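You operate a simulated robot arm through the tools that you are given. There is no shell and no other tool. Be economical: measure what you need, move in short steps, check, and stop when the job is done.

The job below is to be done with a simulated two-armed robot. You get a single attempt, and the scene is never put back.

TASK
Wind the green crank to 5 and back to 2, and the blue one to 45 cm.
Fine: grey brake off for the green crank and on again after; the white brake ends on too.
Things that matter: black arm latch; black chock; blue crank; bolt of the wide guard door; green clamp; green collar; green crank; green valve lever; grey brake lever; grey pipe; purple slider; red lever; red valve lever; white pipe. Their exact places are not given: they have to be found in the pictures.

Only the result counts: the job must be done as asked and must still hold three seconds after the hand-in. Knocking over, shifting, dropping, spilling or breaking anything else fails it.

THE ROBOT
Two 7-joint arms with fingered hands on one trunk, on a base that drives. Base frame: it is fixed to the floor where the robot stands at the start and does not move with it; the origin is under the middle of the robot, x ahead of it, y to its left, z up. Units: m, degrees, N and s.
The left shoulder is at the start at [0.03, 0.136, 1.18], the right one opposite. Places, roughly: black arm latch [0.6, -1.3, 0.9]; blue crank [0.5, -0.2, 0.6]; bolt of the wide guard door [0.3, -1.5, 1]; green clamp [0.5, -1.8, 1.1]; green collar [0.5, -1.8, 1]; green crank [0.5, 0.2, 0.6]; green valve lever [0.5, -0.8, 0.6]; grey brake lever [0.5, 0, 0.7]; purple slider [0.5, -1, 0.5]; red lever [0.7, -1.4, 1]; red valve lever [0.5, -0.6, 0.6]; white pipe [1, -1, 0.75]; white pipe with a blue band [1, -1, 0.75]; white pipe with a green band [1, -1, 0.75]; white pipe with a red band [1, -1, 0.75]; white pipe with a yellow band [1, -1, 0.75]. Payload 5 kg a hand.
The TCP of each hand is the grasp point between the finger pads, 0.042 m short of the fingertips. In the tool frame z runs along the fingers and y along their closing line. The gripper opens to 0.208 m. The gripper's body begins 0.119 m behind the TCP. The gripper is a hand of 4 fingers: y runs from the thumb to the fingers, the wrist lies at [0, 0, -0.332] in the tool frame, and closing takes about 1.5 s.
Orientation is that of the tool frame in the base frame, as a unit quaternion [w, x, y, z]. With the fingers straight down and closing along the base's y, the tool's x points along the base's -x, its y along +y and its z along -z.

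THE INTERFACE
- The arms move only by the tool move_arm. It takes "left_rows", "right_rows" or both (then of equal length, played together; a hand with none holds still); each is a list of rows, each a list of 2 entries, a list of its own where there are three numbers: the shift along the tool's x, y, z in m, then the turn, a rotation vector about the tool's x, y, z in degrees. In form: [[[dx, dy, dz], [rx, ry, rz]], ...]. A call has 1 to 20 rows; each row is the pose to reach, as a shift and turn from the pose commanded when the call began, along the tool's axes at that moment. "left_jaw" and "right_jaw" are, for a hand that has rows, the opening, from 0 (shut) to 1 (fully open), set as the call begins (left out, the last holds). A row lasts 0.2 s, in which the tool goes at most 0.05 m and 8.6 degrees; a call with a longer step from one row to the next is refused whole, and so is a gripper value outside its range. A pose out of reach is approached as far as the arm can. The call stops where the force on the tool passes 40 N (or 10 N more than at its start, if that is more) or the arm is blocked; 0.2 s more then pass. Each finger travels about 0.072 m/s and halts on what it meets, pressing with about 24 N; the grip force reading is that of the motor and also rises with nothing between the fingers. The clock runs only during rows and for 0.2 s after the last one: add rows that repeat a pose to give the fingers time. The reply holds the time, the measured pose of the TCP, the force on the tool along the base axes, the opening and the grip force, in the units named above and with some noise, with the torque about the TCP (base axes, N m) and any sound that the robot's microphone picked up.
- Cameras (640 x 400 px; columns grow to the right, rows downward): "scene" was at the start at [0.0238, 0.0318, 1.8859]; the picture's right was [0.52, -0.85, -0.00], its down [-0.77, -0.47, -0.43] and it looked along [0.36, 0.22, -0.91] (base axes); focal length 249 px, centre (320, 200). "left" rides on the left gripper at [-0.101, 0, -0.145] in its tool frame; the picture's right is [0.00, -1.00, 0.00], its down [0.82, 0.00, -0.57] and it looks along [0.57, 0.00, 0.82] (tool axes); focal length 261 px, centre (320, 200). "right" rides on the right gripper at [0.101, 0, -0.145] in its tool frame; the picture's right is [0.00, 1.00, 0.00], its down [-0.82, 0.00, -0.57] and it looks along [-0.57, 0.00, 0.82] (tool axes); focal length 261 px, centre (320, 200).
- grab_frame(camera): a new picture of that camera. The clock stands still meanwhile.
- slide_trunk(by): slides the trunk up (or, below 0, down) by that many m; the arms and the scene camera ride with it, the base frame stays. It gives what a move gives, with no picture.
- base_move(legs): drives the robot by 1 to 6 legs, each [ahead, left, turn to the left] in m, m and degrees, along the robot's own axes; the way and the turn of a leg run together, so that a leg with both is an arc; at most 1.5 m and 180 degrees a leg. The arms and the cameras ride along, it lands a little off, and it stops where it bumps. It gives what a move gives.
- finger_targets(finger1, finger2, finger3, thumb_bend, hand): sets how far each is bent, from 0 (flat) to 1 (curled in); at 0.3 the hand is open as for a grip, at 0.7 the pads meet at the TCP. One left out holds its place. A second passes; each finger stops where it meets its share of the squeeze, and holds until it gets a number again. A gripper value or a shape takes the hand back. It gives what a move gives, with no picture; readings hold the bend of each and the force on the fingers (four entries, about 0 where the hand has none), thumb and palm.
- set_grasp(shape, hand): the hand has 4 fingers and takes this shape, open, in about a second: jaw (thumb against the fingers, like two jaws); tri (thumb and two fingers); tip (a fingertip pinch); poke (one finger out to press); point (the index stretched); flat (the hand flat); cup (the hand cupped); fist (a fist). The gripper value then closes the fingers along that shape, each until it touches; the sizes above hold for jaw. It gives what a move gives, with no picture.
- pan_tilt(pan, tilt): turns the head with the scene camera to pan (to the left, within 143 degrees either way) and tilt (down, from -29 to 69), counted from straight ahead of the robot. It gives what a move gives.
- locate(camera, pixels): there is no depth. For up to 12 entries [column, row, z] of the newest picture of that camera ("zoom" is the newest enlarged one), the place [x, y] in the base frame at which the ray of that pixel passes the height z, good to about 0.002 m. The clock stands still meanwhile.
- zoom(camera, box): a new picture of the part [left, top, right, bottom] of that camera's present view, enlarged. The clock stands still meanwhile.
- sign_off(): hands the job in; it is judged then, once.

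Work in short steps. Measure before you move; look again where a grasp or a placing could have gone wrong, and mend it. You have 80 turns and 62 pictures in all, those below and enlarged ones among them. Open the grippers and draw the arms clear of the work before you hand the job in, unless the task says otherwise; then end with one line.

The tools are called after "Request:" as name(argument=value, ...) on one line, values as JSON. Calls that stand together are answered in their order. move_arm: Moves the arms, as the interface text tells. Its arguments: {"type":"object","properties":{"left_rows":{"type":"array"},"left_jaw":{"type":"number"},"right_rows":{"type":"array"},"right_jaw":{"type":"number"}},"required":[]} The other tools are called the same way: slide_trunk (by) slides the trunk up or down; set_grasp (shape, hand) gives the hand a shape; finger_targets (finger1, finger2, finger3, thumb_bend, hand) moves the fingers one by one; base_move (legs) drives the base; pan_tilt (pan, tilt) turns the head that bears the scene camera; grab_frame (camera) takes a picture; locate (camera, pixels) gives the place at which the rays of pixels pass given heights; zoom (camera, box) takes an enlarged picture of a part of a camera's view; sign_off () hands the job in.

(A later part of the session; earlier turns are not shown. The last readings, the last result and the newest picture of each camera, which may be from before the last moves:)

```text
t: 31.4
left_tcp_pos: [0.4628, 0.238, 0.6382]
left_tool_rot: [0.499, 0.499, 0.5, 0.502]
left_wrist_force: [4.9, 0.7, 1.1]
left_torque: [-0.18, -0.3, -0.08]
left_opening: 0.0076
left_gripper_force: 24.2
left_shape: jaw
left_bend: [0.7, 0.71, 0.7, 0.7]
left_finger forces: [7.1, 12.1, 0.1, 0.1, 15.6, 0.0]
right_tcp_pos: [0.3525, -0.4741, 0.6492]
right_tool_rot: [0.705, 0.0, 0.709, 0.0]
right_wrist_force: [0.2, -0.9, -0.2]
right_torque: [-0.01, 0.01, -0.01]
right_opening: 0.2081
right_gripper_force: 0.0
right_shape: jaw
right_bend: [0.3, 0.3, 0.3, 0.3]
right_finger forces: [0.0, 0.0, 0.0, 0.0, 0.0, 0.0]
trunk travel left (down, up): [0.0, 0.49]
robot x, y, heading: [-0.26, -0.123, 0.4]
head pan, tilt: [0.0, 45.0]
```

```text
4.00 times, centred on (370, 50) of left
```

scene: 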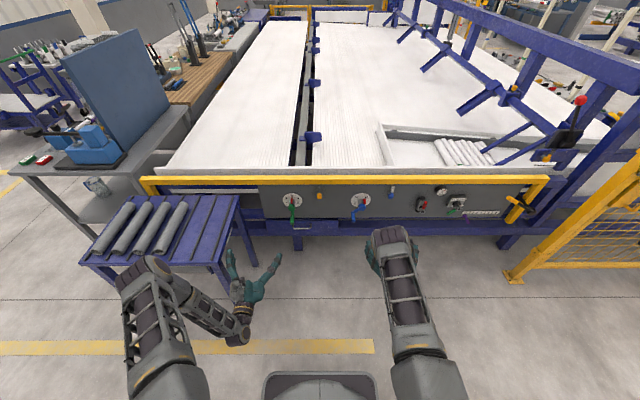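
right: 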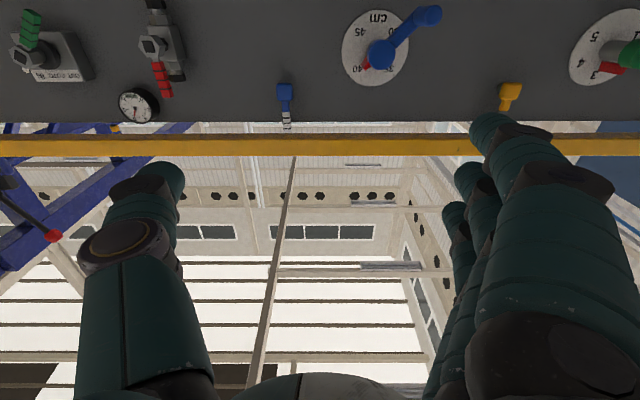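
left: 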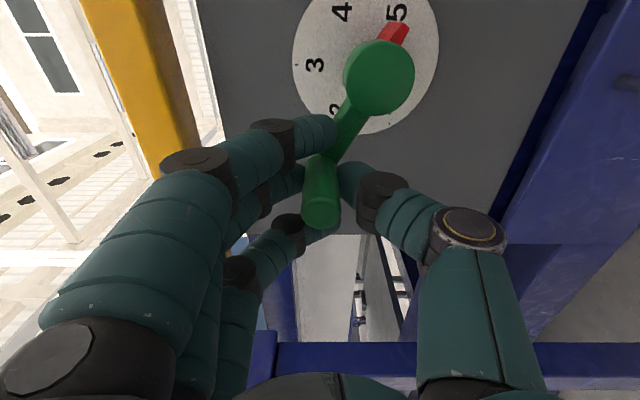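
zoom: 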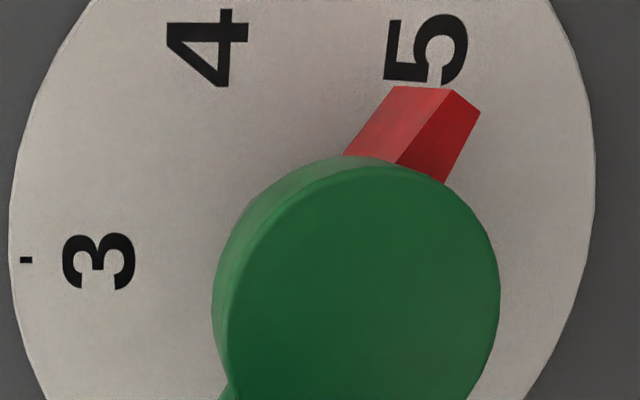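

TCP angle gives φ≈120.5°, i.e. 5. Now I wind back 120° towards 3, then 60° more to 2.

Request:
move_arm(left_rows=[[[0, 0, 0], [0, 0, 0]], [[0.0047, -0.0097, 0], [0, 0, -8]], [[0.008, -0.0199, 0], [0, 0, -16]], [[0.0099, -0.0304, 0], [0, 0, -24]], [[0.0103, -0.0412, 0], [0, 0, -32]], [[0.0091, -0.0519, 0], [0, 0, -40]], [[0.0065, -0.0623, 0], [0, 0, -48]], [[0.0025, -0.0723, 0], [0, 0, -56]], [[-0.0029, -0.0815, 0], [0, 0, -64]], [[-0.0095, -0.09, 0], [0, 0, -72]], [[-0.0172, -0.0975, 0], [0, 0, -80]], [[-0.0259, -0.1039, 0], [0, 0, -88]], [[-0.0354, -0.1088, 0], [0, 0, -96]], [[-0.0454, -0.1125, 0], [0, 0, -104]], [[-0.056, -0.1147, 0], [0, 0, -112]], [[-0.0667, -0.1156, 0], [0, 0, -120]]])

Request:
move_arm(left_rows=[[[0.0047, -0.0097, 0], [0, 0, -8]], [[0.008, -0.0199, 0], [0, 0, -16]], [[0.0099, -0.0304, 0], [0, 0, -24]], [[0.0103, -0.0412, 0], [0, 0, -32]], [[0.0091, -0.0519, 0], [0, 0, -40]], [[0.0065, -0.0623, 0], [0, 0, -48]], [[0.0025, -0.0723, 0], [0, 0, -56]], [[0, -0.0771, 0], [0, 0, -60]], [[0, -0.0771, 0], [0, 0, -60]]])

Request:
grab_frame(camera="left")

```text
t: 34.8
left_tcp_pos: [0.4626, 0.1721, 0.5212]
left_tool_rot: [0.683, -0.186, 0.682, -0.181]
left_wrist_force: [5.8, -0.5, 7.6]
left_torque: [-0.16, -0.08, 0.23]
left_opening: 0.0071
left_gripper_force: 24.0
left_shape: jaw
left_bend: [0.7, 0.71, 0.7, 0.7]
left_finger forces: [5.2, 10.1, 0.1, 0.0, 16.3, 0.0]
right_tcp_pos: [0.3517, -0.4739, 0.6496]
right_tool_rot: [0.705, 0.0, 0.709, 0.0]
right_wrist_force: [0.0, 0.0, -0.1]
right_torque: [0.0, 0.01, -0.02]
right_opening: 0.2079
right_gripper_force: 0.0
right_shape: jaw
right_bend: [0.3, 0.3, 0.3, 0.3]
right_finger forces: [0.1, 0.0, 0.1, 0.1, 0.0, 0.0]
trunk travel left (down, up): [0.0, 0.49]
robot x, y, heading: [-0.2591, -0.1212, 0.4]
head pan, tilt: [0.0, 45.0]
```

```text
t: 36.8
left_tcp_pos: [0.4623, 0.1039, 0.5585]
left_tool_rot: [-0.5, 0.502, -0.499, 0.499]
left_wrist_force: [0.2, -2.9, -4.7]
left_torque: [-0.2, 0.47, -0.03]
left_opening: 0.0066
left_gripper_force: 23.9
left_shape: jaw
left_bend: [0.7, 0.71, 0.7, 0.7]
left_finger forces: [6.3, 14.8, 0.0, 0.1, 13.9, 0.0]
right_tcp_pos: [0.3517, -0.4756, 0.6493]
right_tool_rot: [0.705, 0.0, 0.709, 0.0]
right_wrist_force: [0.0, 0.7, -0.2]
right_torque: [-0.02, 0.01, -0.04]
right_opening: 0.2078
right_gripper_force: 0.0
right_shape: jaw
right_bend: [0.3, 0.3, 0.3, 0.3]
right_finger forces: [0.1, 0.0, 0.0, 0.1, 0.0, 0.0]
trunk travel left (down, up): [0.0, 0.49]
robot x, y, heading: [-0.2599, -0.1205, 0.5]
head pan, tilt: [0.0, 45.0]
```

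```text
34 pictures are left
```

left: 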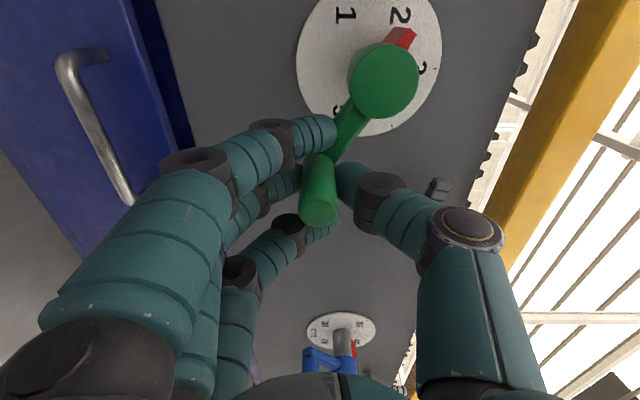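

Pointer is at 2 (TCP at exactly 60° on the other side). I release, withdraw and check that it stays.

Request:
move_arm(left_rows=[[[0, 0, 0], [0, 0, 0]], [[0, 0, 0], [0, 0, 0]], [[0, 0, 0], [0, 0, 0]], [[0, 0, 0], [0, 0, 0]], [[0, 0, -0.03], [0, 0, 0]], [[0, 0, -0.06], [0, 0, 0]], [[0, 0, -0.09], [0, 0, 0]]], left_jaw=0.4)

Request:
grab_frame(camera="left")

```text
t: 38.4
left_tcp_pos: [0.3734, 0.1047, 0.5595]
left_tool_rot: [0.502, -0.501, 0.499, -0.499]
left_wrist_force: [0.0, -0.4, 0.0]
left_torque: [0.0, 0.04, 0.0]
left_opening: 0.0827
left_gripper_force: 0.1
left_shape: jaw
left_bend: [0.73, 0.73, 0.73, 0.7]
left_finger forces: [0.0, 0.0, 0.0, 0.1, 0.0, 0.0]
right_tcp_pos: [0.3531, -0.476, 0.6493]
right_tool_rot: [0.705, 0.0, 0.709, 0.0]
right_wrist_force: [0.8, -0.3, -0.6]
right_torque: [-0.01, -0.04, 0.01]
right_opening: 0.208
right_gripper_force: 0.1
right_shape: jaw
right_bend: [0.3, 0.3, 0.3, 0.3]
right_finger forces: [0.0, 0.0, 0.0, 0.0, 0.1, 0.0]
trunk travel left (down, up): [0.0, 0.49]
robot x, y, heading: [-0.2613, -0.1192, 0.4]
head pan, tilt: [0.0, 45.0]
```

```text
33 pictures are left
```

left: 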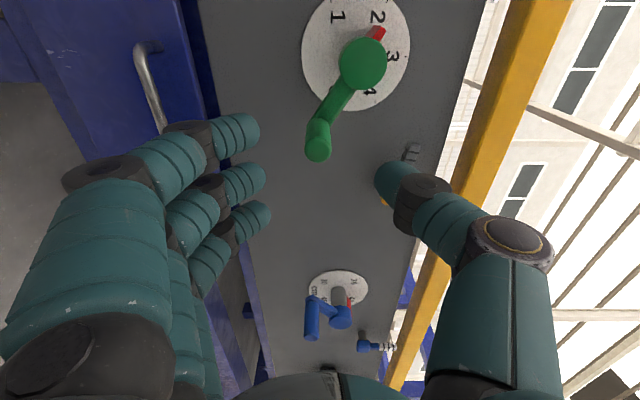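

The crank holds at about 2. I zoom in on the dial to measure precisely.

Request:
zoom(camera="left", box=[270, 0, 446, 110])

Request:
zoom(camera="scene", box=[230, 200, 430, 325])

```text
3.64 times, centred on (358, 55) of left
```

zoom: 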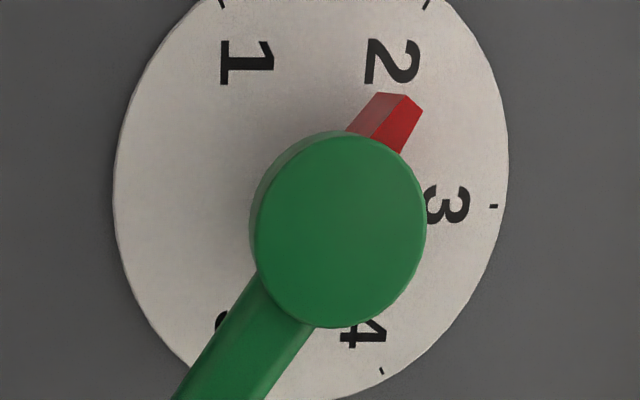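

```text
3.20 times, centred on (330, 262) of scene
```

zoom: 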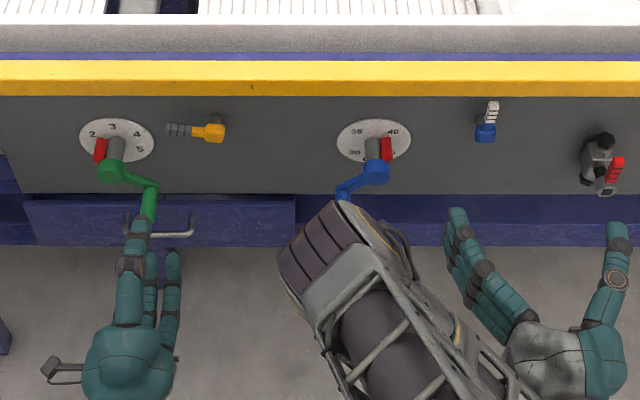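

Measuring hub and handle in this view gives about 56–57° instead of 60°, so the pointer is slightly (~0.05) above 2. I regrip, nudge 3.5° and release again.

Request:
move_arm(left_rows=[[[0, 0, 0.03], [0, 0, 0]], [[0, 0, 0.06], [0, 0, 0]], [[0, 0, 0.089], [0, 0, 0]]])

Request:
move_arm(left_rows=[[[0, 0, 0], [0, 0, 0]], [[0, 0, 0], [0, 0, 0]], [[0, 0, 0], [0, 0, 0]], [[0, 0, 0], [0, 0, 0]], [[0, 0, 0], [0, 0, 0]], [[0.0011, -0.0021, 0], [0, 0, -1.7]], [[0.0022, -0.0042, 0], [0, 0, -3.5]], [[0.0022, -0.0042, 0], [0, 0, -3.5]]], left_jaw=0)

Request:
move_arm(left_rows=[[[0, 0, 0], [0, 0, 0]], [[0, 0, 0], [0, 0, 0]], [[0, 0, 0], [0, 0, 0]], [[0, 0, 0], [0, 0, 0]], [[0, 0, -0.03], [0, 0, 0]], [[0, 0, -0.06], [0, 0, 0]], [[0, 0, -0.09], [0, 0, 0]]], left_jaw=0.4)

Request:
grab_frame(camera="left")

```text
t: 39.1
left_tcp_pos: [0.4612, 0.1068, 0.5578]
left_tool_rot: [-0.501, 0.502, -0.498, 0.499]
left_wrist_force: [0.1, 0.1, 0.1]
left_torque: [-0.01, -0.04, 0.0]
left_opening: 0.0825
left_gripper_force: 0.1
left_shape: jaw
left_bend: [0.73, 0.73, 0.73, 0.7]
left_finger forces: [0.1, 0.1, 0.0, 0.0, 0.1, 0.0]
right_tcp_pos: [0.3522, -0.4744, 0.65]
right_tool_rot: [0.704, -0.001, 0.71, 0.001]
right_wrist_force: [-0.2, -0.2, 0.2]
right_torque: [-0.01, 0.0, 0.01]
right_opening: 0.2079
right_gripper_force: 0.0
right_shape: jaw
right_bend: [0.3, 0.3, 0.3, 0.3]
right_finger forces: [0.0, 0.0, 0.0, 0.1, 0.0, 0.0]
trunk travel left (down, up): [0.0, 0.49]
robot x, y, heading: [-0.258, -0.12, 0.3]
head pan, tilt: [0.0, 45.0]
```

```text
t: 41.0
left_tcp_pos: [0.4621, 0.106, 0.5631]
left_tool_rot: [-0.486, 0.517, -0.483, 0.514]
left_wrist_force: [0.8, 7.0, 0.5]
left_torque: [-0.14, 0.25, 0.38]
left_opening: 0.0049
left_gripper_force: 23.6
left_shape: jaw
left_bend: [0.7, 0.72, 0.7, 0.7]
left_finger forces: [10.4, 9.7, 0.0, 0.0, 18.0, 0.0]
right_tcp_pos: [0.3515, -0.4741, 0.6495]
right_tool_rot: [0.705, -0.001, 0.709, 0.0]
right_wrist_force: [-0.3, 0.0, 0.0]
right_torque: [0.0, -0.03, -0.02]
right_opening: 0.208
right_gripper_force: 0.1
right_shape: jaw
right_bend: [0.3, 0.3, 0.3, 0.3]
right_finger forces: [0.0, 0.1, 0.0, 0.0, 0.1, 0.0]
trunk travel left (down, up): [0.0, 0.49]
robot x, y, heading: [-0.2613, -0.1198, 0.5]
head pan, tilt: [0.0, 45.0]
```

```text
t: 42.5
left_tcp_pos: [0.3724, 0.1035, 0.5639]
left_tool_rot: [-0.486, 0.516, -0.483, 0.514]
left_wrist_force: [0.1, 0.3, 0.5]
left_torque: [0.01, 0.02, -0.01]
left_opening: 0.0827
left_gripper_force: 0.1
left_shape: jaw
left_bend: [0.73, 0.73, 0.73, 0.7]
left_finger forces: [0.0, 0.0, 0.1, 0.0, 0.0, 0.0]
right_tcp_pos: [0.3514, -0.4744, 0.6499]
right_tool_rot: [0.705, 0.001, 0.709, -0.001]
right_wrist_force: [0.0, -0.7, -0.9]
right_torque: [0.0, 0.0, -0.01]
right_opening: 0.2077
right_gripper_force: 0.1
right_shape: jaw
right_bend: [0.3, 0.3, 0.3, 0.3]
right_finger forces: [0.1, 0.1, 0.0, 0.0, 0.0, 0.1]
trunk travel left (down, up): [0.0, 0.49]
robot x, y, heading: [-0.2581, -0.1212, 0.1]
head pan, tilt: [0.0, 45.0]
```

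```text
30 pictures are left
```

left: 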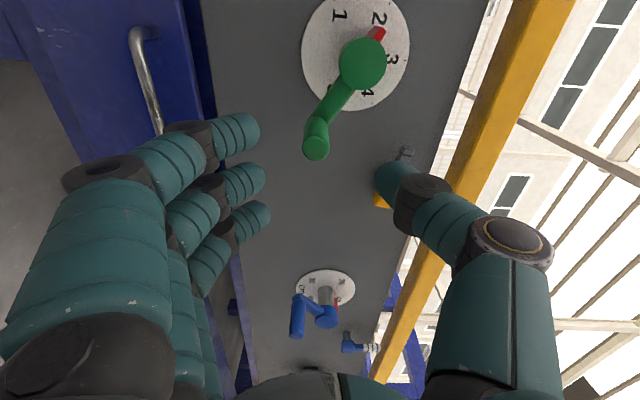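

The handle moved with the hand to about 60°: pointer on 2. Now I move in front of the grey lever (pointing left) to regrip it.

Request:
move_arm(left_rows=[[[0, 0, -0.01], [0, 0, 0]], [[0.02, -0.03, -0.01], [0, 0, 4]], [[0.04, -0.06, -0.01], [0, 0, 8]], [[0.06, -0.09, -0.01], [0, 0, 12]], [[0.07, -0.102, -0.01], [0, 0, 15.5]]])

Request:
grab_frame(camera="left")

```text
t: 43.8
left_tcp_pos: [0.3626, 0.0388, 0.671]
left_tool_rot: [0.551, -0.446, 0.549, -0.443]
left_wrist_force: [-0.4, -0.7, 0.4]
left_torque: [0.03, 0.0, 0.01]
left_opening: 0.0831
left_gripper_force: 0.0
left_shape: jaw
left_bend: [0.73, 0.73, 0.73, 0.7]
left_finger forces: [0.0, 0.0, 0.0, 0.1, 0.0, 0.0]
right_tcp_pos: [0.3511, -0.4744, 0.6507]
right_tool_rot: [0.706, 0.0, 0.709, 0.0]
right_wrist_force: [-0.3, 0.9, 0.2]
right_torque: [0.01, -0.01, 0.0]
right_opening: 0.208
right_gripper_force: 0.1
right_shape: jaw
right_bend: [0.3, 0.3, 0.3, 0.3]
right_finger forces: [0.0, 0.0, 0.0, 0.0, 0.1, 0.0]
trunk travel left (down, up): [0.0, 0.49]
robot x, y, heading: [-0.2599, -0.1187, 0.3]
head pan, tilt: [0.0, 45.0]
```

```text
29 pictures are left
```

left: 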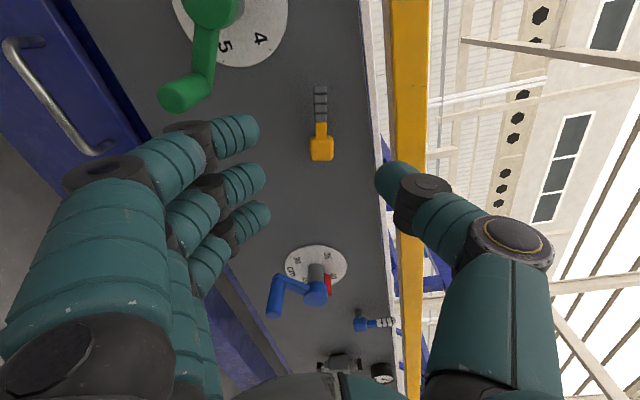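

The lever lies along the hand's axis at column 320. I narrow the jaw a bit and advance to it.

Request:
move_arm(left_rows=[[[0, 0, 0.0], [0, 0, 0]], [[0, 0, 0.03], [0, 0, 0]], [[0, 0, 0.06], [0, 0, 0]], [[0, 0, 0.09], [0, 0, 0]], [[0, 0, 0.12], [0, 0, 0]], [[0, 0, 0.14], [0, 0, 0]], [[0, 0, 0.151], [0, 0, 0]]], left_jaw=0.3)

Request:
move_arm(left_rows=[[[0, 0, 0], [0, 0, 0]], [[0, 0, 0], [0, 0, 0]], [[0, 0, 0], [0, 0, 0]], [[0, 0, 0], [0, 0, 0]], [[0, 0, 0], [0, 0, 0]]], left_jaw=0)

Request:
grab_frame(camera="left")

```text
t: 45.4
left_tcp_pos: [0.5139, 0.0401, 0.6714]
left_tool_rot: [0.551, -0.446, 0.548, -0.443]
left_wrist_force: [-0.5, 0.2, 0.4]
left_torque: [-0.01, -0.02, 0.05]
left_opening: 0.0626
left_gripper_force: 0.1
left_shape: jaw
left_bend: [0.73, 0.73, 0.73, 0.7]
left_finger forces: [0.0, 0.1, 0.1, 0.0, 0.0, 0.0]
right_tcp_pos: [0.3526, -0.4745, 0.6494]
right_tool_rot: [0.705, 0.0, 0.709, 0.0]
right_wrist_force: [-0.2, 0.3, 0.6]
right_torque: [0.02, -0.01, 0.04]
right_opening: 0.208
right_gripper_force: 0.1
right_shape: jaw
right_bend: [0.3, 0.3, 0.3, 0.3]
right_finger forces: [0.0, 0.0, 0.1, 0.0, 0.0, 0.0]
trunk travel left (down, up): [0.0, 0.49]
robot x, y, heading: [-0.259, -0.1205, 0.2]
head pan, tilt: [0.0, 45.0]
```

```text
t: 46.5
left_tcp_pos: [0.5127, 0.0413, 0.6702]
left_tool_rot: [0.551, -0.446, 0.548, -0.443]
left_wrist_force: [3.5, -0.2, -1.6]
left_torque: [-0.01, 0.05, 0.02]
left_opening: 0.0132
left_gripper_force: 24.1
left_shape: jaw
left_bend: [0.71, 0.71, 0.72, 0.7]
left_finger forces: [7.2, 7.1, 6.8, 0.0, 20.1, 0.1]
right_tcp_pos: [0.3531, -0.4747, 0.6489]
right_tool_rot: [0.705, 0.0, 0.709, 0.0]
right_wrist_force: [-0.1, 1.0, 0.1]
right_torque: [-0.02, 0.01, -0.02]
right_opening: 0.208
right_gripper_force: 0.1
right_shape: jaw
right_bend: [0.3, 0.3, 0.3, 0.3]
right_finger forces: [0.1, 0.0, 0.1, 0.0, 0.0, 0.0]
trunk travel left (down, up): [0.0, 0.49]
robot x, y, heading: [-0.2617, -0.1209, 0.0]
head pan, tilt: [0.0, 45.0]
```

```text
28 pictures are left
```

left: 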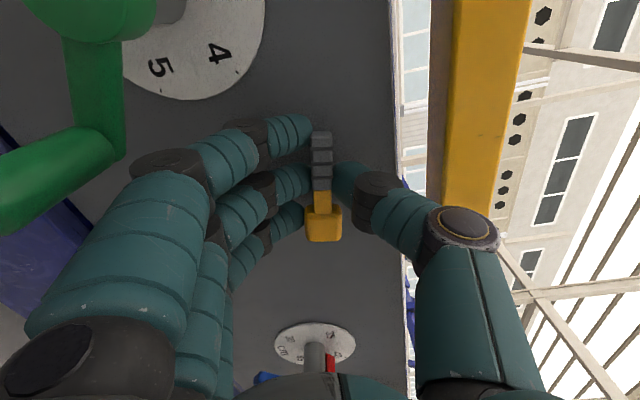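

Gripped as before. I turn the lever back up 80° about its hub, pressing slightly onto its upper stop.

Request:
move_arm(left_rows=[[[0.0004, -0.0056, 0], [0, 0, 8]], [[0.0015, -0.011, 0], [0, 0, 16]], [[0.0035, -0.0163, 0], [0, 0, 24]], [[0.0061, -0.0212, 0], [0, 0, 32]], [[0.0094, -0.0257, 0], [0, 0, 40]], [[0.0132, -0.0297, 0], [0, 0, 48]], [[0.0176, -0.0332, 0], [0, 0, 56]], [[0.0225, -0.036, 0], [0, 0, 64]], [[0.0276, -0.038, 0], [0, 0, 72]], [[0.0317, -0.0391, 0], [0, 0, 78]], [[0.0344, -0.0396, 0], [0, 0, 82]]])

Request:
grab_frame(camera="left")

```text
t: 49.0
left_tcp_pos: [0.5122, -0.0008, 0.7025]
left_tool_rot: [0.708, 0.023, 0.706, 0.028]
left_wrist_force: [3.5, 17.7, 18.1]
left_torque: [-0.21, -0.74, 0.55]
left_opening: 0.0128
left_gripper_force: 23.9
left_shape: jaw
left_bend: [0.71, 0.66, 0.72, 0.7]
left_finger forces: [13.0, 11.1, 8.6, 0.1, 15.0, 0.0]
right_tcp_pos: [0.3512, -0.4744, 0.6497]
right_tool_rot: [0.706, -0.001, 0.708, 0.001]
right_wrist_force: [0.1, -0.7, -0.4]
right_torque: [-0.01, -0.02, 0.02]
right_opening: 0.2083
right_gripper_force: 0.0
right_shape: jaw
right_bend: [0.3, 0.3, 0.3, 0.3]
right_finger forces: [0.0, 0.1, 0.0, 0.0, 0.0, 0.0]
trunk travel left (down, up): [0.0, 0.49]
robot x, y, heading: [-0.2603, -0.1197, 0.3]
head pan, tilt: [0.0, 45.0]
```

```text
27 pictures are left
```

left: 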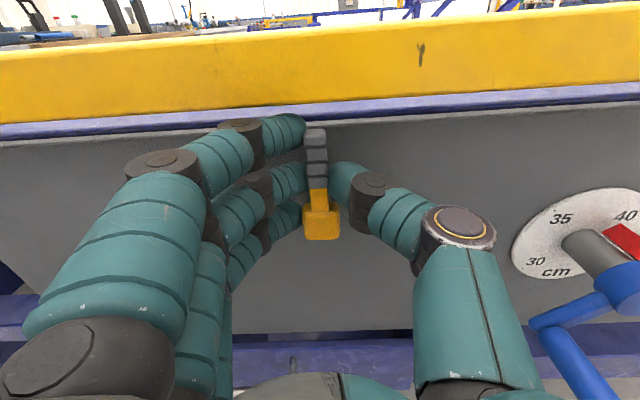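

The grey lever is upright against its stop. I release it, withdraw the left hand and park it at the left.

Request:
move_arm(left_rows=[[[0, 0, 0], [0, 0, 0]], [[0, 0, 0], [0, 0, 0]], [[0, 0, 0], [0, 0, 0]], [[0, 0, 0], [0, 0, 0]], [[0, 0, -0.04], [0, 0, 0]], [[0, 0, -0.08], [0, 0, 0]], [[0, 0, -0.12], [0, 0, 0]], [[0, 0, -0.13], [0, 0, 0]]], left_jaw=0.4)

Request:
move_arm(left_rows=[[[0, 0.04, 0], [0, 0, 0]], [[0, 0.08, 0], [0, 0, 0]], [[0, 0.12, 0], [0, 0, 0]], [[0, 0.16, 0], [0, 0, 0]]])

Request:
grab_frame(camera="right")

Request:
zoom(camera="scene", box=[230, 200, 430, 325])

```text
t: 50.8
left_tcp_pos: [0.3838, -0.003, 0.7012]
left_tool_rot: [0.707, 0.023, 0.707, 0.027]
left_wrist_force: [-0.1, 0.0, -0.7]
left_torque: [0.01, 0.01, -0.02]
left_opening: 0.083
left_gripper_force: 0.1
left_shape: jaw
left_bend: [0.73, 0.73, 0.73, 0.7]
left_finger forces: [0.0, 0.1, 0.1, 0.1, 0.0, 0.0]
right_tcp_pos: [0.3527, -0.4747, 0.6501]
right_tool_rot: [0.706, -0.001, 0.709, 0.0]
right_wrist_force: [-1.2, 0.1, 0.4]
right_torque: [0.02, 0.04, -0.02]
right_opening: 0.2078
right_gripper_force: 0.2
right_shape: jaw
right_bend: [0.3, 0.3, 0.3, 0.3]
right_finger forces: [0.0, 0.0, 0.1, 0.1, 0.1, 0.1]
trunk travel left (down, up): [0.0, 0.49]
robot x, y, heading: [-0.261, -0.1187, 0.2]
head pan, tilt: [0.0, 45.0]
```

```text
t: 51.8
left_tcp_pos: [0.3831, 0.1559, 0.7146]
left_tool_rot: [0.707, 0.024, 0.707, 0.026]
left_wrist_force: [0.7, -0.3, -0.1]
left_torque: [-0.01, 0.0, 0.06]
left_opening: 0.0831
left_gripper_force: 0.1
left_shape: jaw
left_bend: [0.73, 0.73, 0.73, 0.7]
left_finger forces: [0.0, 0.0, 0.0, 0.0, 0.0, 0.0]
right_tcp_pos: [0.3517, -0.4737, 0.6488]
right_tool_rot: [0.706, -0.001, 0.708, 0.001]
right_wrist_force: [-0.1, -0.4, 0.4]
right_torque: [-0.01, -0.01, -0.02]
right_opening: 0.2078
right_gripper_force: 0.1
right_shape: jaw
right_bend: [0.3, 0.3, 0.3, 0.3]
right_finger forces: [0.0, 0.1, 0.1, 0.1, 0.0, 0.0]
trunk travel left (down, up): [0.0, 0.49]
robot x, y, heading: [-0.259, -0.1182, 0.5]
head pan, tilt: [0.0, 45.0]
```

```text
26 pictures are left
```

right: 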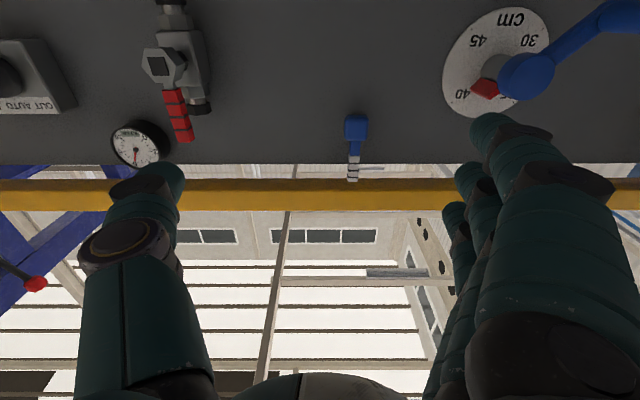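

```text
3.20 times, centred on (330, 262) of scene
```

zoom: 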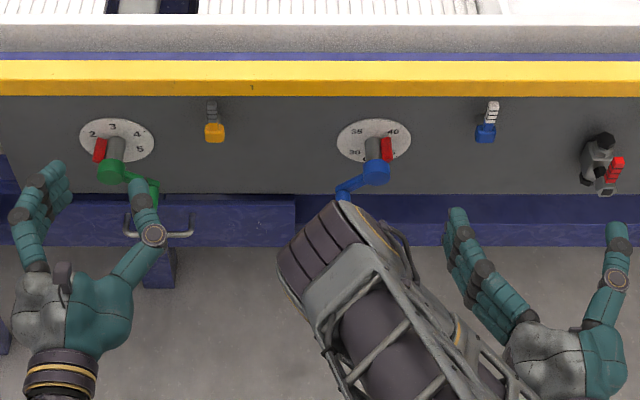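

Grey lever is upright, pointer at 2. Now I bring the right hand in front of the blue handle (≈y −0.207, z 0.545), rolled −40°, jaw partly closed.

Request:
move_arm(right_rows=[[[0.015, 0.035, 0], [0, 0, -5]], [[0.03, 0.07, 0], [0, 0, -10]], [[0.045, 0.105, 0], [0, 0, -15]], [[0.06, 0.14, 0], [0, 0, -20]], [[0.075, 0.175, 0], [0, 0, -25]], [[0.09, 0.21, 0], [0, 0, -30]], [[0.1, 0.245, 0.01], [0, 0, -35]], [[0.1045, 0.2675, 0.018], [0, 0, -40]]], right_jaw=0.4)

Request:
grab_frame(camera="right")

Request:
grab_frame(camera="scene")

```text
t: 53.5
left_tcp_pos: [0.3819, 0.1569, 0.7117]
left_tool_rot: [0.707, 0.024, 0.707, 0.025]
left_wrist_force: [-0.5, -0.2, -0.7]
left_torque: [0.02, 0.01, -0.03]
left_opening: 0.0828
left_gripper_force: 0.0
left_shape: jaw
left_bend: [0.73, 0.73, 0.73, 0.7]
left_finger forces: [0.1, 0.1, 0.1, 0.1, 0.0, 0.0]
right_tcp_pos: [0.3702, -0.208, 0.5449]
right_tool_rot: [0.662, -0.243, 0.666, -0.242]
right_wrist_force: [0.4, -0.7, -0.9]
right_torque: [0.0, 0.0, -0.01]
right_opening: 0.084
right_gripper_force: 0.1
right_shape: jaw
right_bend: [0.73, 0.73, 0.73, 0.7]
right_finger forces: [0.1, 0.0, 0.0, 0.0, 0.1, 0.1]
trunk travel left (down, up): [0.0, 0.49]
robot x, y, heading: [-0.2599, -0.1192, 0.3]
head pan, tilt: [0.0, 45.0]
```

```text
24 pictures are left
```

right: 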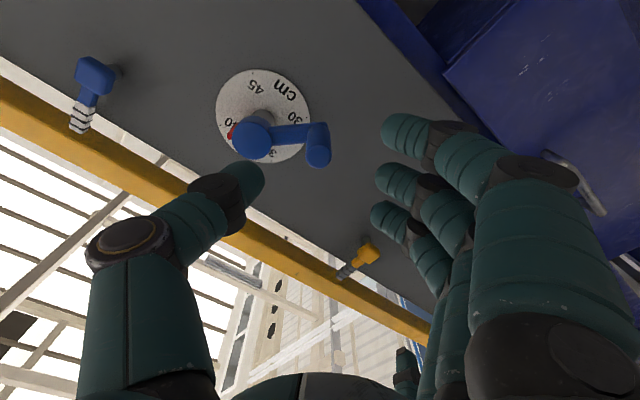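

```text
23 pictures are left
```

scene: 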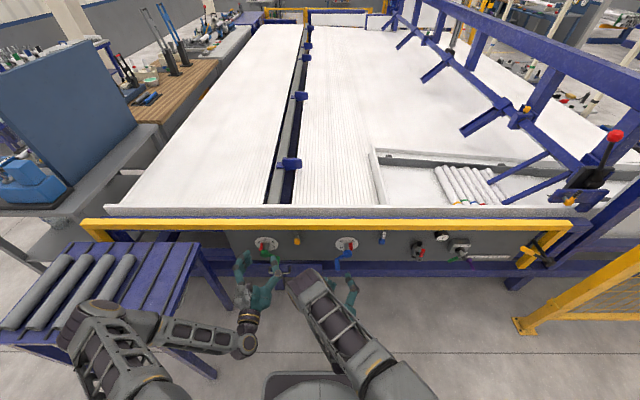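

The blue handle end (319,152) sits on the tool axis. I advance, close, and test whether the crank is braked with a small 8° turn.

Request:
move_arm(right_rows=[[[0, 0, 0.03], [0, 0, 0]], [[0, 0, 0.06], [0, 0, 0]], [[0, 0, 0.075], [0, 0, 0]], [[0, 0, 0.092], [0, 0, 0]]])

Request:
move_arm(right_rows=[[[0, 0, 0], [0, 0, 0]], [[0, 0, 0], [0, 0, 0]], [[0, 0, 0], [0, 0, 0]], [[0, 0, 0], [0, 0, 0]], [[0, 0, 0], [0, 0, 0]]], right_jaw=0)

Request:
move_arm(right_rows=[[[-0.0053, 0.0005, 0], [0, 0, 4]], [[-0.0107, 0.0008, 0], [0, 0, 8]]])

Request:
grab_frame(camera="right")

```text
t: 54.6
left_tcp_pos: [0.3821, 0.1566, 0.713]
left_tool_rot: [0.707, 0.023, 0.706, 0.027]
left_wrist_force: [0.7, -0.7, -0.3]
left_torque: [-0.01, -0.04, -0.01]
left_opening: 0.0833
left_gripper_force: 0.0
left_shape: jaw
left_bend: [0.73, 0.73, 0.73, 0.7]
left_finger forces: [0.1, 0.0, 0.1, 0.0, 0.2, 0.0]
right_tcp_pos: [0.4532, -0.2094, 0.5422]
right_tool_rot: [0.662, -0.243, 0.667, -0.241]
right_wrist_force: [-18.4, 2.5, 3.0]
right_torque: [-0.3, -1.1, -0.54]
right_opening: 0.0845
right_gripper_force: 0.0
right_shape: jaw
right_bend: [0.73, 0.73, 0.73, 0.7]
right_finger forces: [0.0, 0.1, 0.0, 0.0, 17.5, 0.1]
trunk travel left (down, up): [0.0, 0.49]
robot x, y, heading: [-0.2589, -0.1215, 0.1]
head pan, tilt: [0.0, 45.0]
stopped in row 4 (right hand): the force on the tool passed its limit (the readings are from after the stop); the commanded pose is now the measured one
```

```text
t: 55.8
left_tcp_pos: [0.3836, 0.157, 0.7121]
left_tool_rot: [0.707, 0.023, 0.707, 0.026]
left_wrist_force: [-1.0, -0.6, 0.1]
left_torque: [0.01, 0.02, 0.02]
left_opening: 0.0832
left_gripper_force: 0.0
left_shape: jaw
left_bend: [0.73, 0.73, 0.73, 0.7]
left_finger forces: [0.0, 0.0, 0.1, 0.0, 0.0, 0.0]
right_tcp_pos: [0.4549, -0.2065, 0.5423]
right_tool_rot: [0.661, -0.245, 0.667, -0.24]
right_wrist_force: [-9.3, 9.6, -10.9]
right_torque: [-0.03, 0.47, 0.42]
right_opening: 0.0181
right_gripper_force: 24.2
right_shape: jaw
right_bend: [0.7, 0.68, 0.7, 0.73]
right_finger forces: [0.1, 18.3, 0.0, 0.0, 3.4, 0.0]
trunk travel left (down, up): [0.0, 0.49]
robot x, y, heading: [-0.2589, -0.1192, 0.2]
head pan, tilt: [0.0, 45.0]
```

```text
t: 56.4
left_tcp_pos: [0.3823, 0.158, 0.712]
left_tool_rot: [0.707, 0.022, 0.707, 0.026]
left_wrist_force: [-1.0, 0.7, 0.4]
left_torque: [0.0, 0.02, 0.0]
left_opening: 0.0833
left_gripper_force: 0.1
left_shape: jaw
left_bend: [0.73, 0.73, 0.73, 0.7]
left_finger forces: [0.1, 0.1, 0.0, 0.0, 0.1, 0.1]
right_tcp_pos: [0.4571, -0.1989, 0.5522]
right_tool_rot: [0.679, -0.195, 0.68, -0.194]
right_wrist_force: [1.7, 8.4, -4.8]
right_torque: [0.03, 0.15, 0.26]
right_opening: 0.0164
right_gripper_force: 23.7
right_shape: jaw
right_bend: [0.7, 0.69, 0.7, 0.73]
right_finger forces: [0.0, 10.6, 0.0, 0.1, 2.5, 0.1]
trunk travel left (down, up): [0.0, 0.49]
robot x, y, heading: [-0.2601, -0.1188, 0.2]
head pan, tilt: [0.0, 45.0]
```

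```text
22 pictures are left
```

right: 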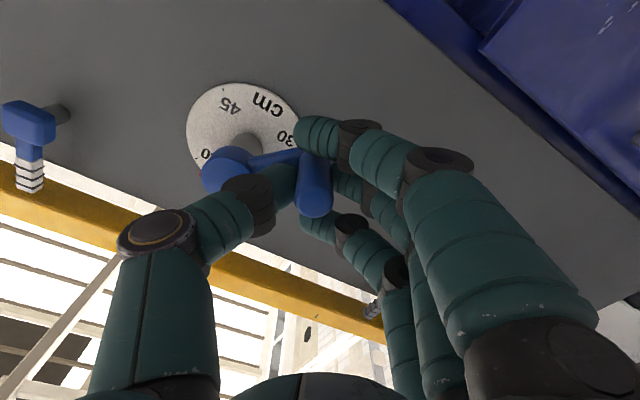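

The thumb touched the crank arm because of this roll. I open, back out and check the dial, then will regrip with a roll of about +13°.

Request:
move_arm(right_rows=[[[0, 0, 0], [0, 0, 0]], [[0, 0, 0], [0, 0, 0]], [[0, 0, 0], [0, 0, 0]], [[0, 0, 0], [0, 0, 0]], [[0, 0, -0.03], [0, 0, 0]], [[0, 0, -0.06], [0, 0, 0]], [[0, 0, -0.09], [0, 0, 0]]], right_jaw=0.4)

Request:
move_arm(right_rows=[[[0, 0, 0], [0, 0, 8]], [[0, 0, 0], [0, 0, 16]], [[0, 0, 0], [0, 0, 24]], [[0, 0, 0], [0, 0, 32]], [[0, 0, 0], [0, 0, 40]], [[0, 0, 0], [0, 0, 45]]])

Request:
grab_frame(camera="right")

```text
t: 58.0
left_tcp_pos: [0.3826, 0.1573, 0.7135]
left_tool_rot: [0.707, 0.023, 0.707, 0.027]
left_wrist_force: [-0.2, -0.3, 0.6]
left_torque: [-0.01, 0.04, -0.01]
left_opening: 0.083
left_gripper_force: 0.2
left_shape: jaw
left_bend: [0.73, 0.73, 0.73, 0.7]
left_finger forces: [0.0, 0.1, 0.1, 0.1, 0.0, 0.0]
right_tcp_pos: [0.3647, -0.2004, 0.5518]
right_tool_rot: [0.677, -0.196, 0.682, -0.195]
right_wrist_force: [0.3, -0.1, 0.7]
right_torque: [-0.01, 0.06, 0.01]
right_opening: 0.0826
right_gripper_force: 0.0
right_shape: jaw
right_bend: [0.73, 0.73, 0.73, 0.7]
right_finger forces: [0.0, 0.0, 0.0, 0.0, 0.0, 0.0]
trunk travel left (down, up): [0.0, 0.49]
robot x, y, heading: [-0.2586, -0.1214, 0.4]
head pan, tilt: [0.0, 45.0]
```

```text
t: 59.4
left_tcp_pos: [0.3824, 0.157, 0.7135]
left_tool_rot: [0.707, 0.023, 0.707, 0.026]
left_wrist_force: [-0.3, -0.4, 0.7]
left_torque: [0.02, -0.01, 0.01]
left_opening: 0.0832
left_gripper_force: 0.0
left_shape: jaw
left_bend: [0.73, 0.73, 0.73, 0.7]
left_finger forces: [0.0, 0.1, 0.1, 0.0, 0.1, 0.0]
right_tcp_pos: [0.3643, -0.2006, 0.5519]
right_tool_rot: [0.7, 0.08, 0.705, 0.08]
right_wrist_force: [-0.3, -0.3, 0.4]
right_torque: [-0.02, 0.01, -0.02]
right_opening: 0.0823
right_gripper_force: 0.1
right_shape: jaw
right_bend: [0.73, 0.73, 0.73, 0.7]
right_finger forces: [0.0, 0.0, 0.0, 0.0, 0.1, 0.0]
trunk travel left (down, up): [0.0, 0.49]
robot x, y, heading: [-0.2596, -0.1241, 0.0]
head pan, tilt: [0.0, 45.0]
```

```text
21 pictures are left
```

right: 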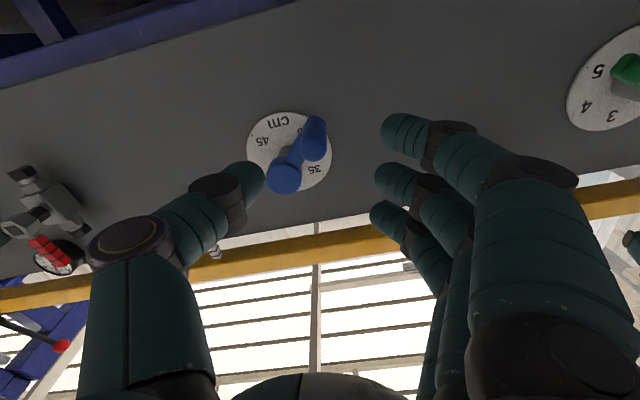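

Roll is now +13°; the handle end at (315,149) is ~5 mm toward the thumb. I shift, advance and close.

Request:
move_arm(right_rows=[[[0, -0.0047, 0.03], [0, 0, 0]], [[0, -0.0047, 0.06], [0, 0, 0]], [[0, -0.0047, 0.08], [0, 0, 0]], [[0, -0.0047, 0.097], [0, 0, 0]]])

Request:
move_arm(right_rows=[[[0, 0, 0], [0, 0, 0]], [[0, 0, 0], [0, 0, 0]], [[0, 0, 0], [0, 0, 0]], [[0, 0, 0], [0, 0, 0]], [[0, 0, 0], [0, 0, 0]]], right_jaw=0)

Request:
grab_frame(camera="right")

```text
t: 60.4
left_tcp_pos: [0.3816, 0.1574, 0.7131]
left_tool_rot: [0.707, 0.023, 0.707, 0.026]
left_wrist_force: [-0.2, 0.1, 0.5]
left_torque: [0.01, 0.04, 0.01]
left_opening: 0.083
left_gripper_force: 0.0
left_shape: jaw
left_bend: [0.73, 0.73, 0.73, 0.7]
left_finger forces: [0.0, 0.0, 0.1, 0.0, 0.1, 0.0]
right_tcp_pos: [0.4628, -0.2051, 0.5477]
right_tool_rot: [0.7, 0.08, 0.705, 0.078]
right_wrist_force: [-0.9, 0.0, -0.7]
right_torque: [0.05, 0.0, -0.01]
right_opening: 0.0826
right_gripper_force: 0.2
right_shape: jaw
right_bend: [0.73, 0.73, 0.73, 0.7]
right_finger forces: [0.1, 0.0, 0.0, 0.0, 0.1, 0.1]
trunk travel left (down, up): [0.0, 0.49]
robot x, y, heading: [-0.261, -0.1162, 0.1]
head pan, tilt: [0.0, 45.0]
```

```text
t: 61.6
left_tcp_pos: [0.3823, 0.1557, 0.7127]
left_tool_rot: [0.707, 0.022, 0.707, 0.026]
left_wrist_force: [0.3, 0.8, 0.4]
left_torque: [0.01, 0.01, 0.0]
left_opening: 0.0831
left_gripper_force: 0.1
left_shape: jaw
left_bend: [0.73, 0.73, 0.73, 0.7]
left_finger forces: [0.0, 0.0, 0.1, 0.0, 0.0, 0.1]
right_tcp_pos: [0.4611, -0.2074, 0.5488]
right_tool_rot: [0.7, 0.08, 0.705, 0.078]
right_wrist_force: [4.5, -6.8, -0.5]
right_torque: [-0.02, -0.06, -0.05]
right_opening: 0.0074
right_gripper_force: 23.7
right_shape: jaw
right_bend: [0.7, 0.71, 0.7, 0.7]
right_finger forces: [0.1, 9.7, 2.6, 0.0, 18.9, 0.1]
trunk travel left (down, up): [0.0, 0.49]
robot x, y, heading: [-0.2614, -0.1196, 0.4]
head pan, tilt: [0.0, 45.0]
```

```text
20 pictures are left
```

right: 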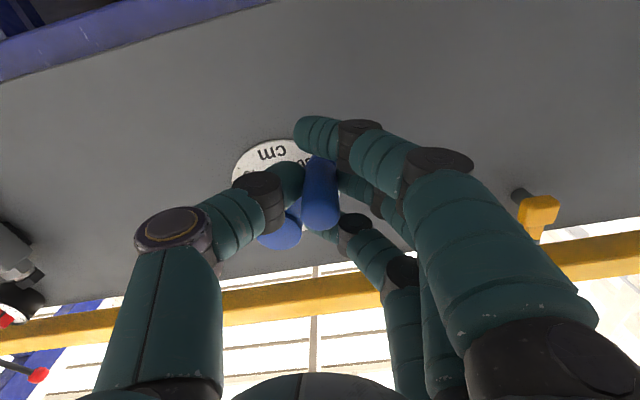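

Good grip around the handle. I test a 16° turn toward 45 and read the forces.

Request:
move_arm(right_rows=[[[-0.003, 0.0044, 0], [0, 0, 4]], [[-0.0063, 0.0086, 0], [0, 0, 8]], [[-0.01, 0.0126, 0], [0, 0, 12]], [[-0.0138, 0.0163, 0], [0, 0, 16]]])

Request:
grab_frame(camera="right")

```text
t: 62.5
left_tcp_pos: [0.3827, 0.1551, 0.7124]
left_tool_rot: [0.706, 0.024, 0.707, 0.027]
left_wrist_force: [0.7, 0.4, -0.5]
left_torque: [0.01, 0.01, 0.04]
left_opening: 0.083
left_gripper_force: 0.1
left_shape: jaw
left_bend: [0.73, 0.73, 0.73, 0.7]
left_finger forces: [0.1, 0.0, 0.0, 0.0, 0.1, 0.0]
right_tcp_pos: [0.4583, -0.202, 0.5552]
right_tool_rot: [0.681, 0.169, 0.695, 0.157]
right_wrist_force: [6.9, -16.1, -15.7]
right_torque: [0.07, 0.36, -0.33]
right_opening: 0.0086
right_gripper_force: 23.9
right_shape: jaw
right_bend: [0.7, 0.72, 0.7, 0.7]
right_finger forces: [0.0, 3.9, 0.0, 0.1, 25.5, 0.0]
trunk travel left (down, up): [0.0, 0.49]
robot x, y, heading: [-0.258, -0.1215, 0.2]
head pan, tilt: [0.0, 45.0]
stopped in row 4 (right hand): the force on the tool passed its limit (the readings are from after the stop); the commanded pose is now the measured one
```

```text
19 pictures are left
```

right: 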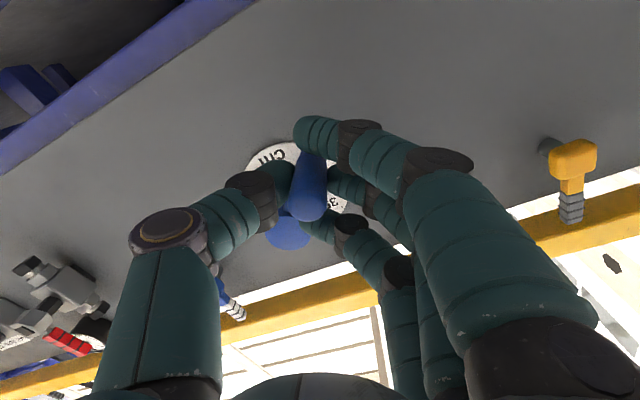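

Over 40 N resistance: the blue crank is braked with the white lever up, so up = on. I release, back out, and go to the white lever at (0.545,−0.428,0.665).

Request:
move_arm(right_rows=[[[0, 0, 0], [0, 0, 0]], [[0, 0, 0], [0, 0, 0]], [[0, 0, 0], [0, 0, 0]], [[0, 0, 0], [0, 0, 0]], [[0, 0, -0.03], [0, 0, 0]], [[0, 0, -0.06], [0, 0, 0]], [[0, 0, -0.085], [0, 0, 0]]], right_jaw=0.4)

Request:
move_arm(right_rows=[[[-0.033, -0.019, 0], [0, 0, -4]], [[-0.066, -0.038, 0], [0, 0, -8]], [[-0.099, -0.057, 0], [0, 0, -12]], [[-0.132, -0.077, 0], [0, 0, -16]], [[-0.165, -0.096, 0], [0, 0, -20]], [[-0.2, -0.116, 0], [0, 0, -24]], [[-0.2318, -0.1356, 0.01], [0, 0, -27]]])

Request:
grab_frame(camera="right")

```text
t: 64.1
left_tcp_pos: [0.3827, 0.1554, 0.7116]
left_tool_rot: [0.707, 0.022, 0.707, 0.027]
left_wrist_force: [-0.4, -0.1, 0.1]
left_torque: [0.03, 0.04, 0.0]
left_opening: 0.0832
left_gripper_force: 0.1
left_shape: jaw
left_bend: [0.73, 0.73, 0.73, 0.7]
left_finger forces: [0.0, 0.0, 0.0, 0.1, 0.0, 0.0]
right_tcp_pos: [0.3751, -0.1972, 0.5615]
right_tool_rot: [0.683, 0.166, 0.693, 0.16]
right_wrist_force: [1.2, -0.8, -0.2]
right_torque: [0.01, 0.03, -0.01]
right_opening: 0.0826
right_gripper_force: 0.1
right_shape: jaw
right_bend: [0.73, 0.73, 0.73, 0.7]
right_finger forces: [0.0, 0.1, 0.0, 0.0, 0.0, 0.0]
trunk travel left (down, up): [0.0, 0.49]
robot x, y, heading: [-0.2647, -0.1211, 0.5]
head pan, tilt: [0.0, 45.0]
```

```text
t: 65.7
left_tcp_pos: [0.3829, 0.156, 0.712]
left_tool_rot: [0.707, 0.023, 0.707, 0.025]
left_wrist_force: [0.9, 0.5, 0.1]
left_torque: [0.04, 0.04, -0.01]
left_opening: 0.0834
left_gripper_force: 0.1
left_shape: jaw
left_bend: [0.73, 0.73, 0.73, 0.7]
left_finger forces: [0.0, 0.0, 0.0, 0.0, 0.0, 0.0]
right_tcp_pos: [0.3844, -0.4227, 0.707]
right_tool_rot: [0.701, 0.0, 0.713, -0.004]
right_wrist_force: [0.2, -0.4, -0.3]
right_torque: [0.01, 0.04, 0.06]
right_opening: 0.0829
right_gripper_force: 0.1
right_shape: jaw
right_bend: [0.73, 0.73, 0.73, 0.7]
right_finger forces: [0.0, 0.0, 0.0, 0.1, 0.0, 0.1]
trunk travel left (down, up): [0.0, 0.49]
robot x, y, heading: [-0.2584, -0.1198, 0.4]
head pan, tilt: [0.0, 45.0]
```

```text
18 pictures are left
```

right: 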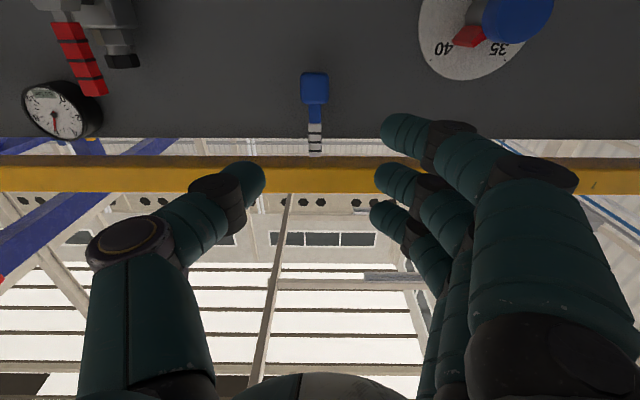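

White lever hub at (314,88), y≈−0.429. I align, advance to x≈0.514 and z≈0.698, and close.

Request:
move_arm(right_rows=[[[0.007, -0.0065, 0.02], [0, -0.5, 0]], [[0.008, -0.0065, 0.06], [0, -1, 0]], [[0.008, -0.0065, 0.09], [0, -1, 0]], [[0.007, -0.0065, 0.115], [0, -1, 0]], [[0.007, -0.0065, 0.13], [0, -1, 0]]])

Request:
move_arm(right_rows=[[[0, 0, 0], [0, 0, 0]], [[0, 0, 0], [0, 0, 0]], [[0, 0, 0], [0, 0, 0]], [[0, 0, 0], [0, 0, 0]], [[0, 0, 0], [0, 0, 0]]], right_jaw=0)

Request:
grab_frame(camera="right")

```text
t: 66.9
left_tcp_pos: [0.3828, 0.1565, 0.7126]
left_tool_rot: [0.707, 0.023, 0.707, 0.027]
left_wrist_force: [-0.8, 0.7, -0.4]
left_torque: [0.03, -0.02, -0.01]
left_opening: 0.083
left_gripper_force: 0.0
left_shape: jaw
left_bend: [0.73, 0.73, 0.73, 0.7]
left_finger forces: [0.1, 0.0, 0.1, 0.0, 0.0, 0.1]
right_tcp_pos: [0.5139, -0.4301, 0.6984]
right_tool_rot: [0.707, 0.0, 0.707, -0.006]
right_wrist_force: [-0.1, 0.3, -0.4]
right_torque: [0.0, -0.05, 0.0]
right_opening: 0.0829
right_gripper_force: 0.0
right_shape: jaw
right_bend: [0.73, 0.73, 0.73, 0.7]
right_finger forces: [0.0, 0.0, 0.0, 0.1, 0.0, 0.0]
trunk travel left (down, up): [0.0, 0.49]
robot x, y, heading: [-0.2618, -0.1187, 0.0]
head pan, tilt: [0.0, 45.0]
```

```text
t: 68.1
left_tcp_pos: [0.383, 0.155, 0.7122]
left_tool_rot: [0.707, 0.023, 0.707, 0.026]
left_wrist_force: [-0.6, 0.4, 0.2]
left_torque: [0.03, 0.0, -0.01]
left_opening: 0.0831
left_gripper_force: 0.1
left_shape: jaw
left_bend: [0.73, 0.73, 0.73, 0.7]
left_finger forces: [0.0, 0.0, 0.1, 0.0, 0.0, 0.0]
right_tcp_pos: [0.5158, -0.4297, 0.6976]
right_tool_rot: [0.707, 0.0, 0.707, -0.005]
right_wrist_force: [3.5, 1.2, -0.7]
right_torque: [-0.02, 0.05, 0.14]
right_opening: 0.0129
right_gripper_force: 24.1
right_shape: jaw
right_bend: [0.72, 0.71, 0.71, 0.7]
right_finger forces: [6.7, 7.0, 7.3, 0.0, 20.0, 0.0]
trunk travel left (down, up): [0.0, 0.49]
robot x, y, heading: [-0.2594, -0.1218, 0.0]
head pan, tilt: [0.0, 45.0]
```

```text
17 pictures are left
```

right: 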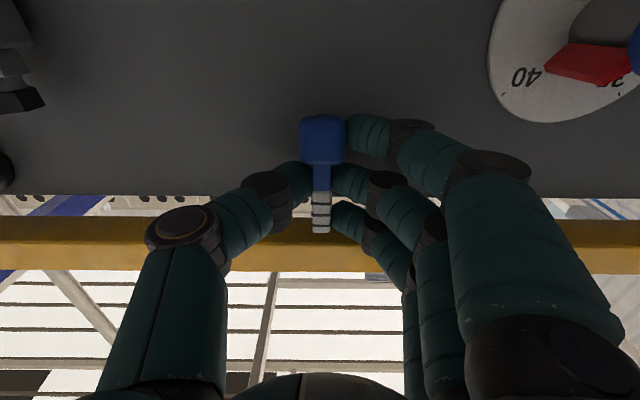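

White lever gripped like the grey one. I turn it left 78° about its hub.

Request:
move_arm(right_rows=[[[0.0004, 0.005, 0], [0, 0, -8]], [[0.0014, 0.0099, 0], [0, 0, -16]], [[0.0031, 0.0146, 0], [0, 0, -24]], [[0.0055, 0.0191, 0], [0, 0, -32]], [[0.0084, 0.0231, 0], [0, 0, -40]], [[0.0119, 0.0268, 0], [0, 0, -48]], [[0.0159, 0.0298, 0], [0, 0, -56]], [[0.0202, 0.0324, 0], [0, 0, -64]], [[0.0249, 0.0342, 0], [0, 0, -72]], [[0.0285, 0.0352, 0], [0, 0, -78]]])

Request:
grab_frame(camera="right")

```text
t: 70.3
left_tcp_pos: [0.3821, 0.1555, 0.7139]
left_tool_rot: [0.707, 0.023, 0.706, 0.027]
left_wrist_force: [0.0, -1.2, -0.4]
left_torque: [-0.03, -0.05, -0.01]
left_opening: 0.0831
left_gripper_force: 0.2
left_shape: jaw
left_bend: [0.73, 0.73, 0.73, 0.7]
left_finger forces: [0.0, 0.0, 0.0, 0.0, 0.0, 0.0]
right_tcp_pos: [0.5142, -0.3956, 0.6695]
right_tool_rot: [0.546, -0.445, 0.549, -0.45]
right_wrist_force: [1.3, -7.4, 11.9]
right_torque: [-0.11, -0.35, -0.17]
right_opening: 0.0128
right_gripper_force: 24.2
right_shape: jaw
right_bend: [0.73, 0.71, 0.71, 0.7]
right_finger forces: [5.6, 4.6, 6.3, 0.1, 29.6, 0.0]
trunk travel left (down, up): [0.0, 0.49]
robot x, y, heading: [-0.261, -0.1213, 0.6]
head pan, tilt: [0.0, 45.0]
```

```text
16 pictures are left
```

right: 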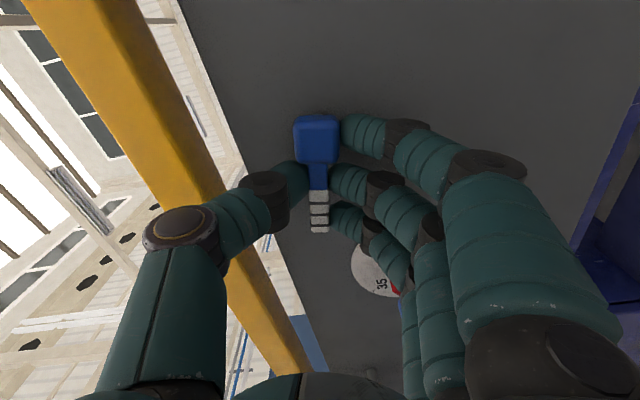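

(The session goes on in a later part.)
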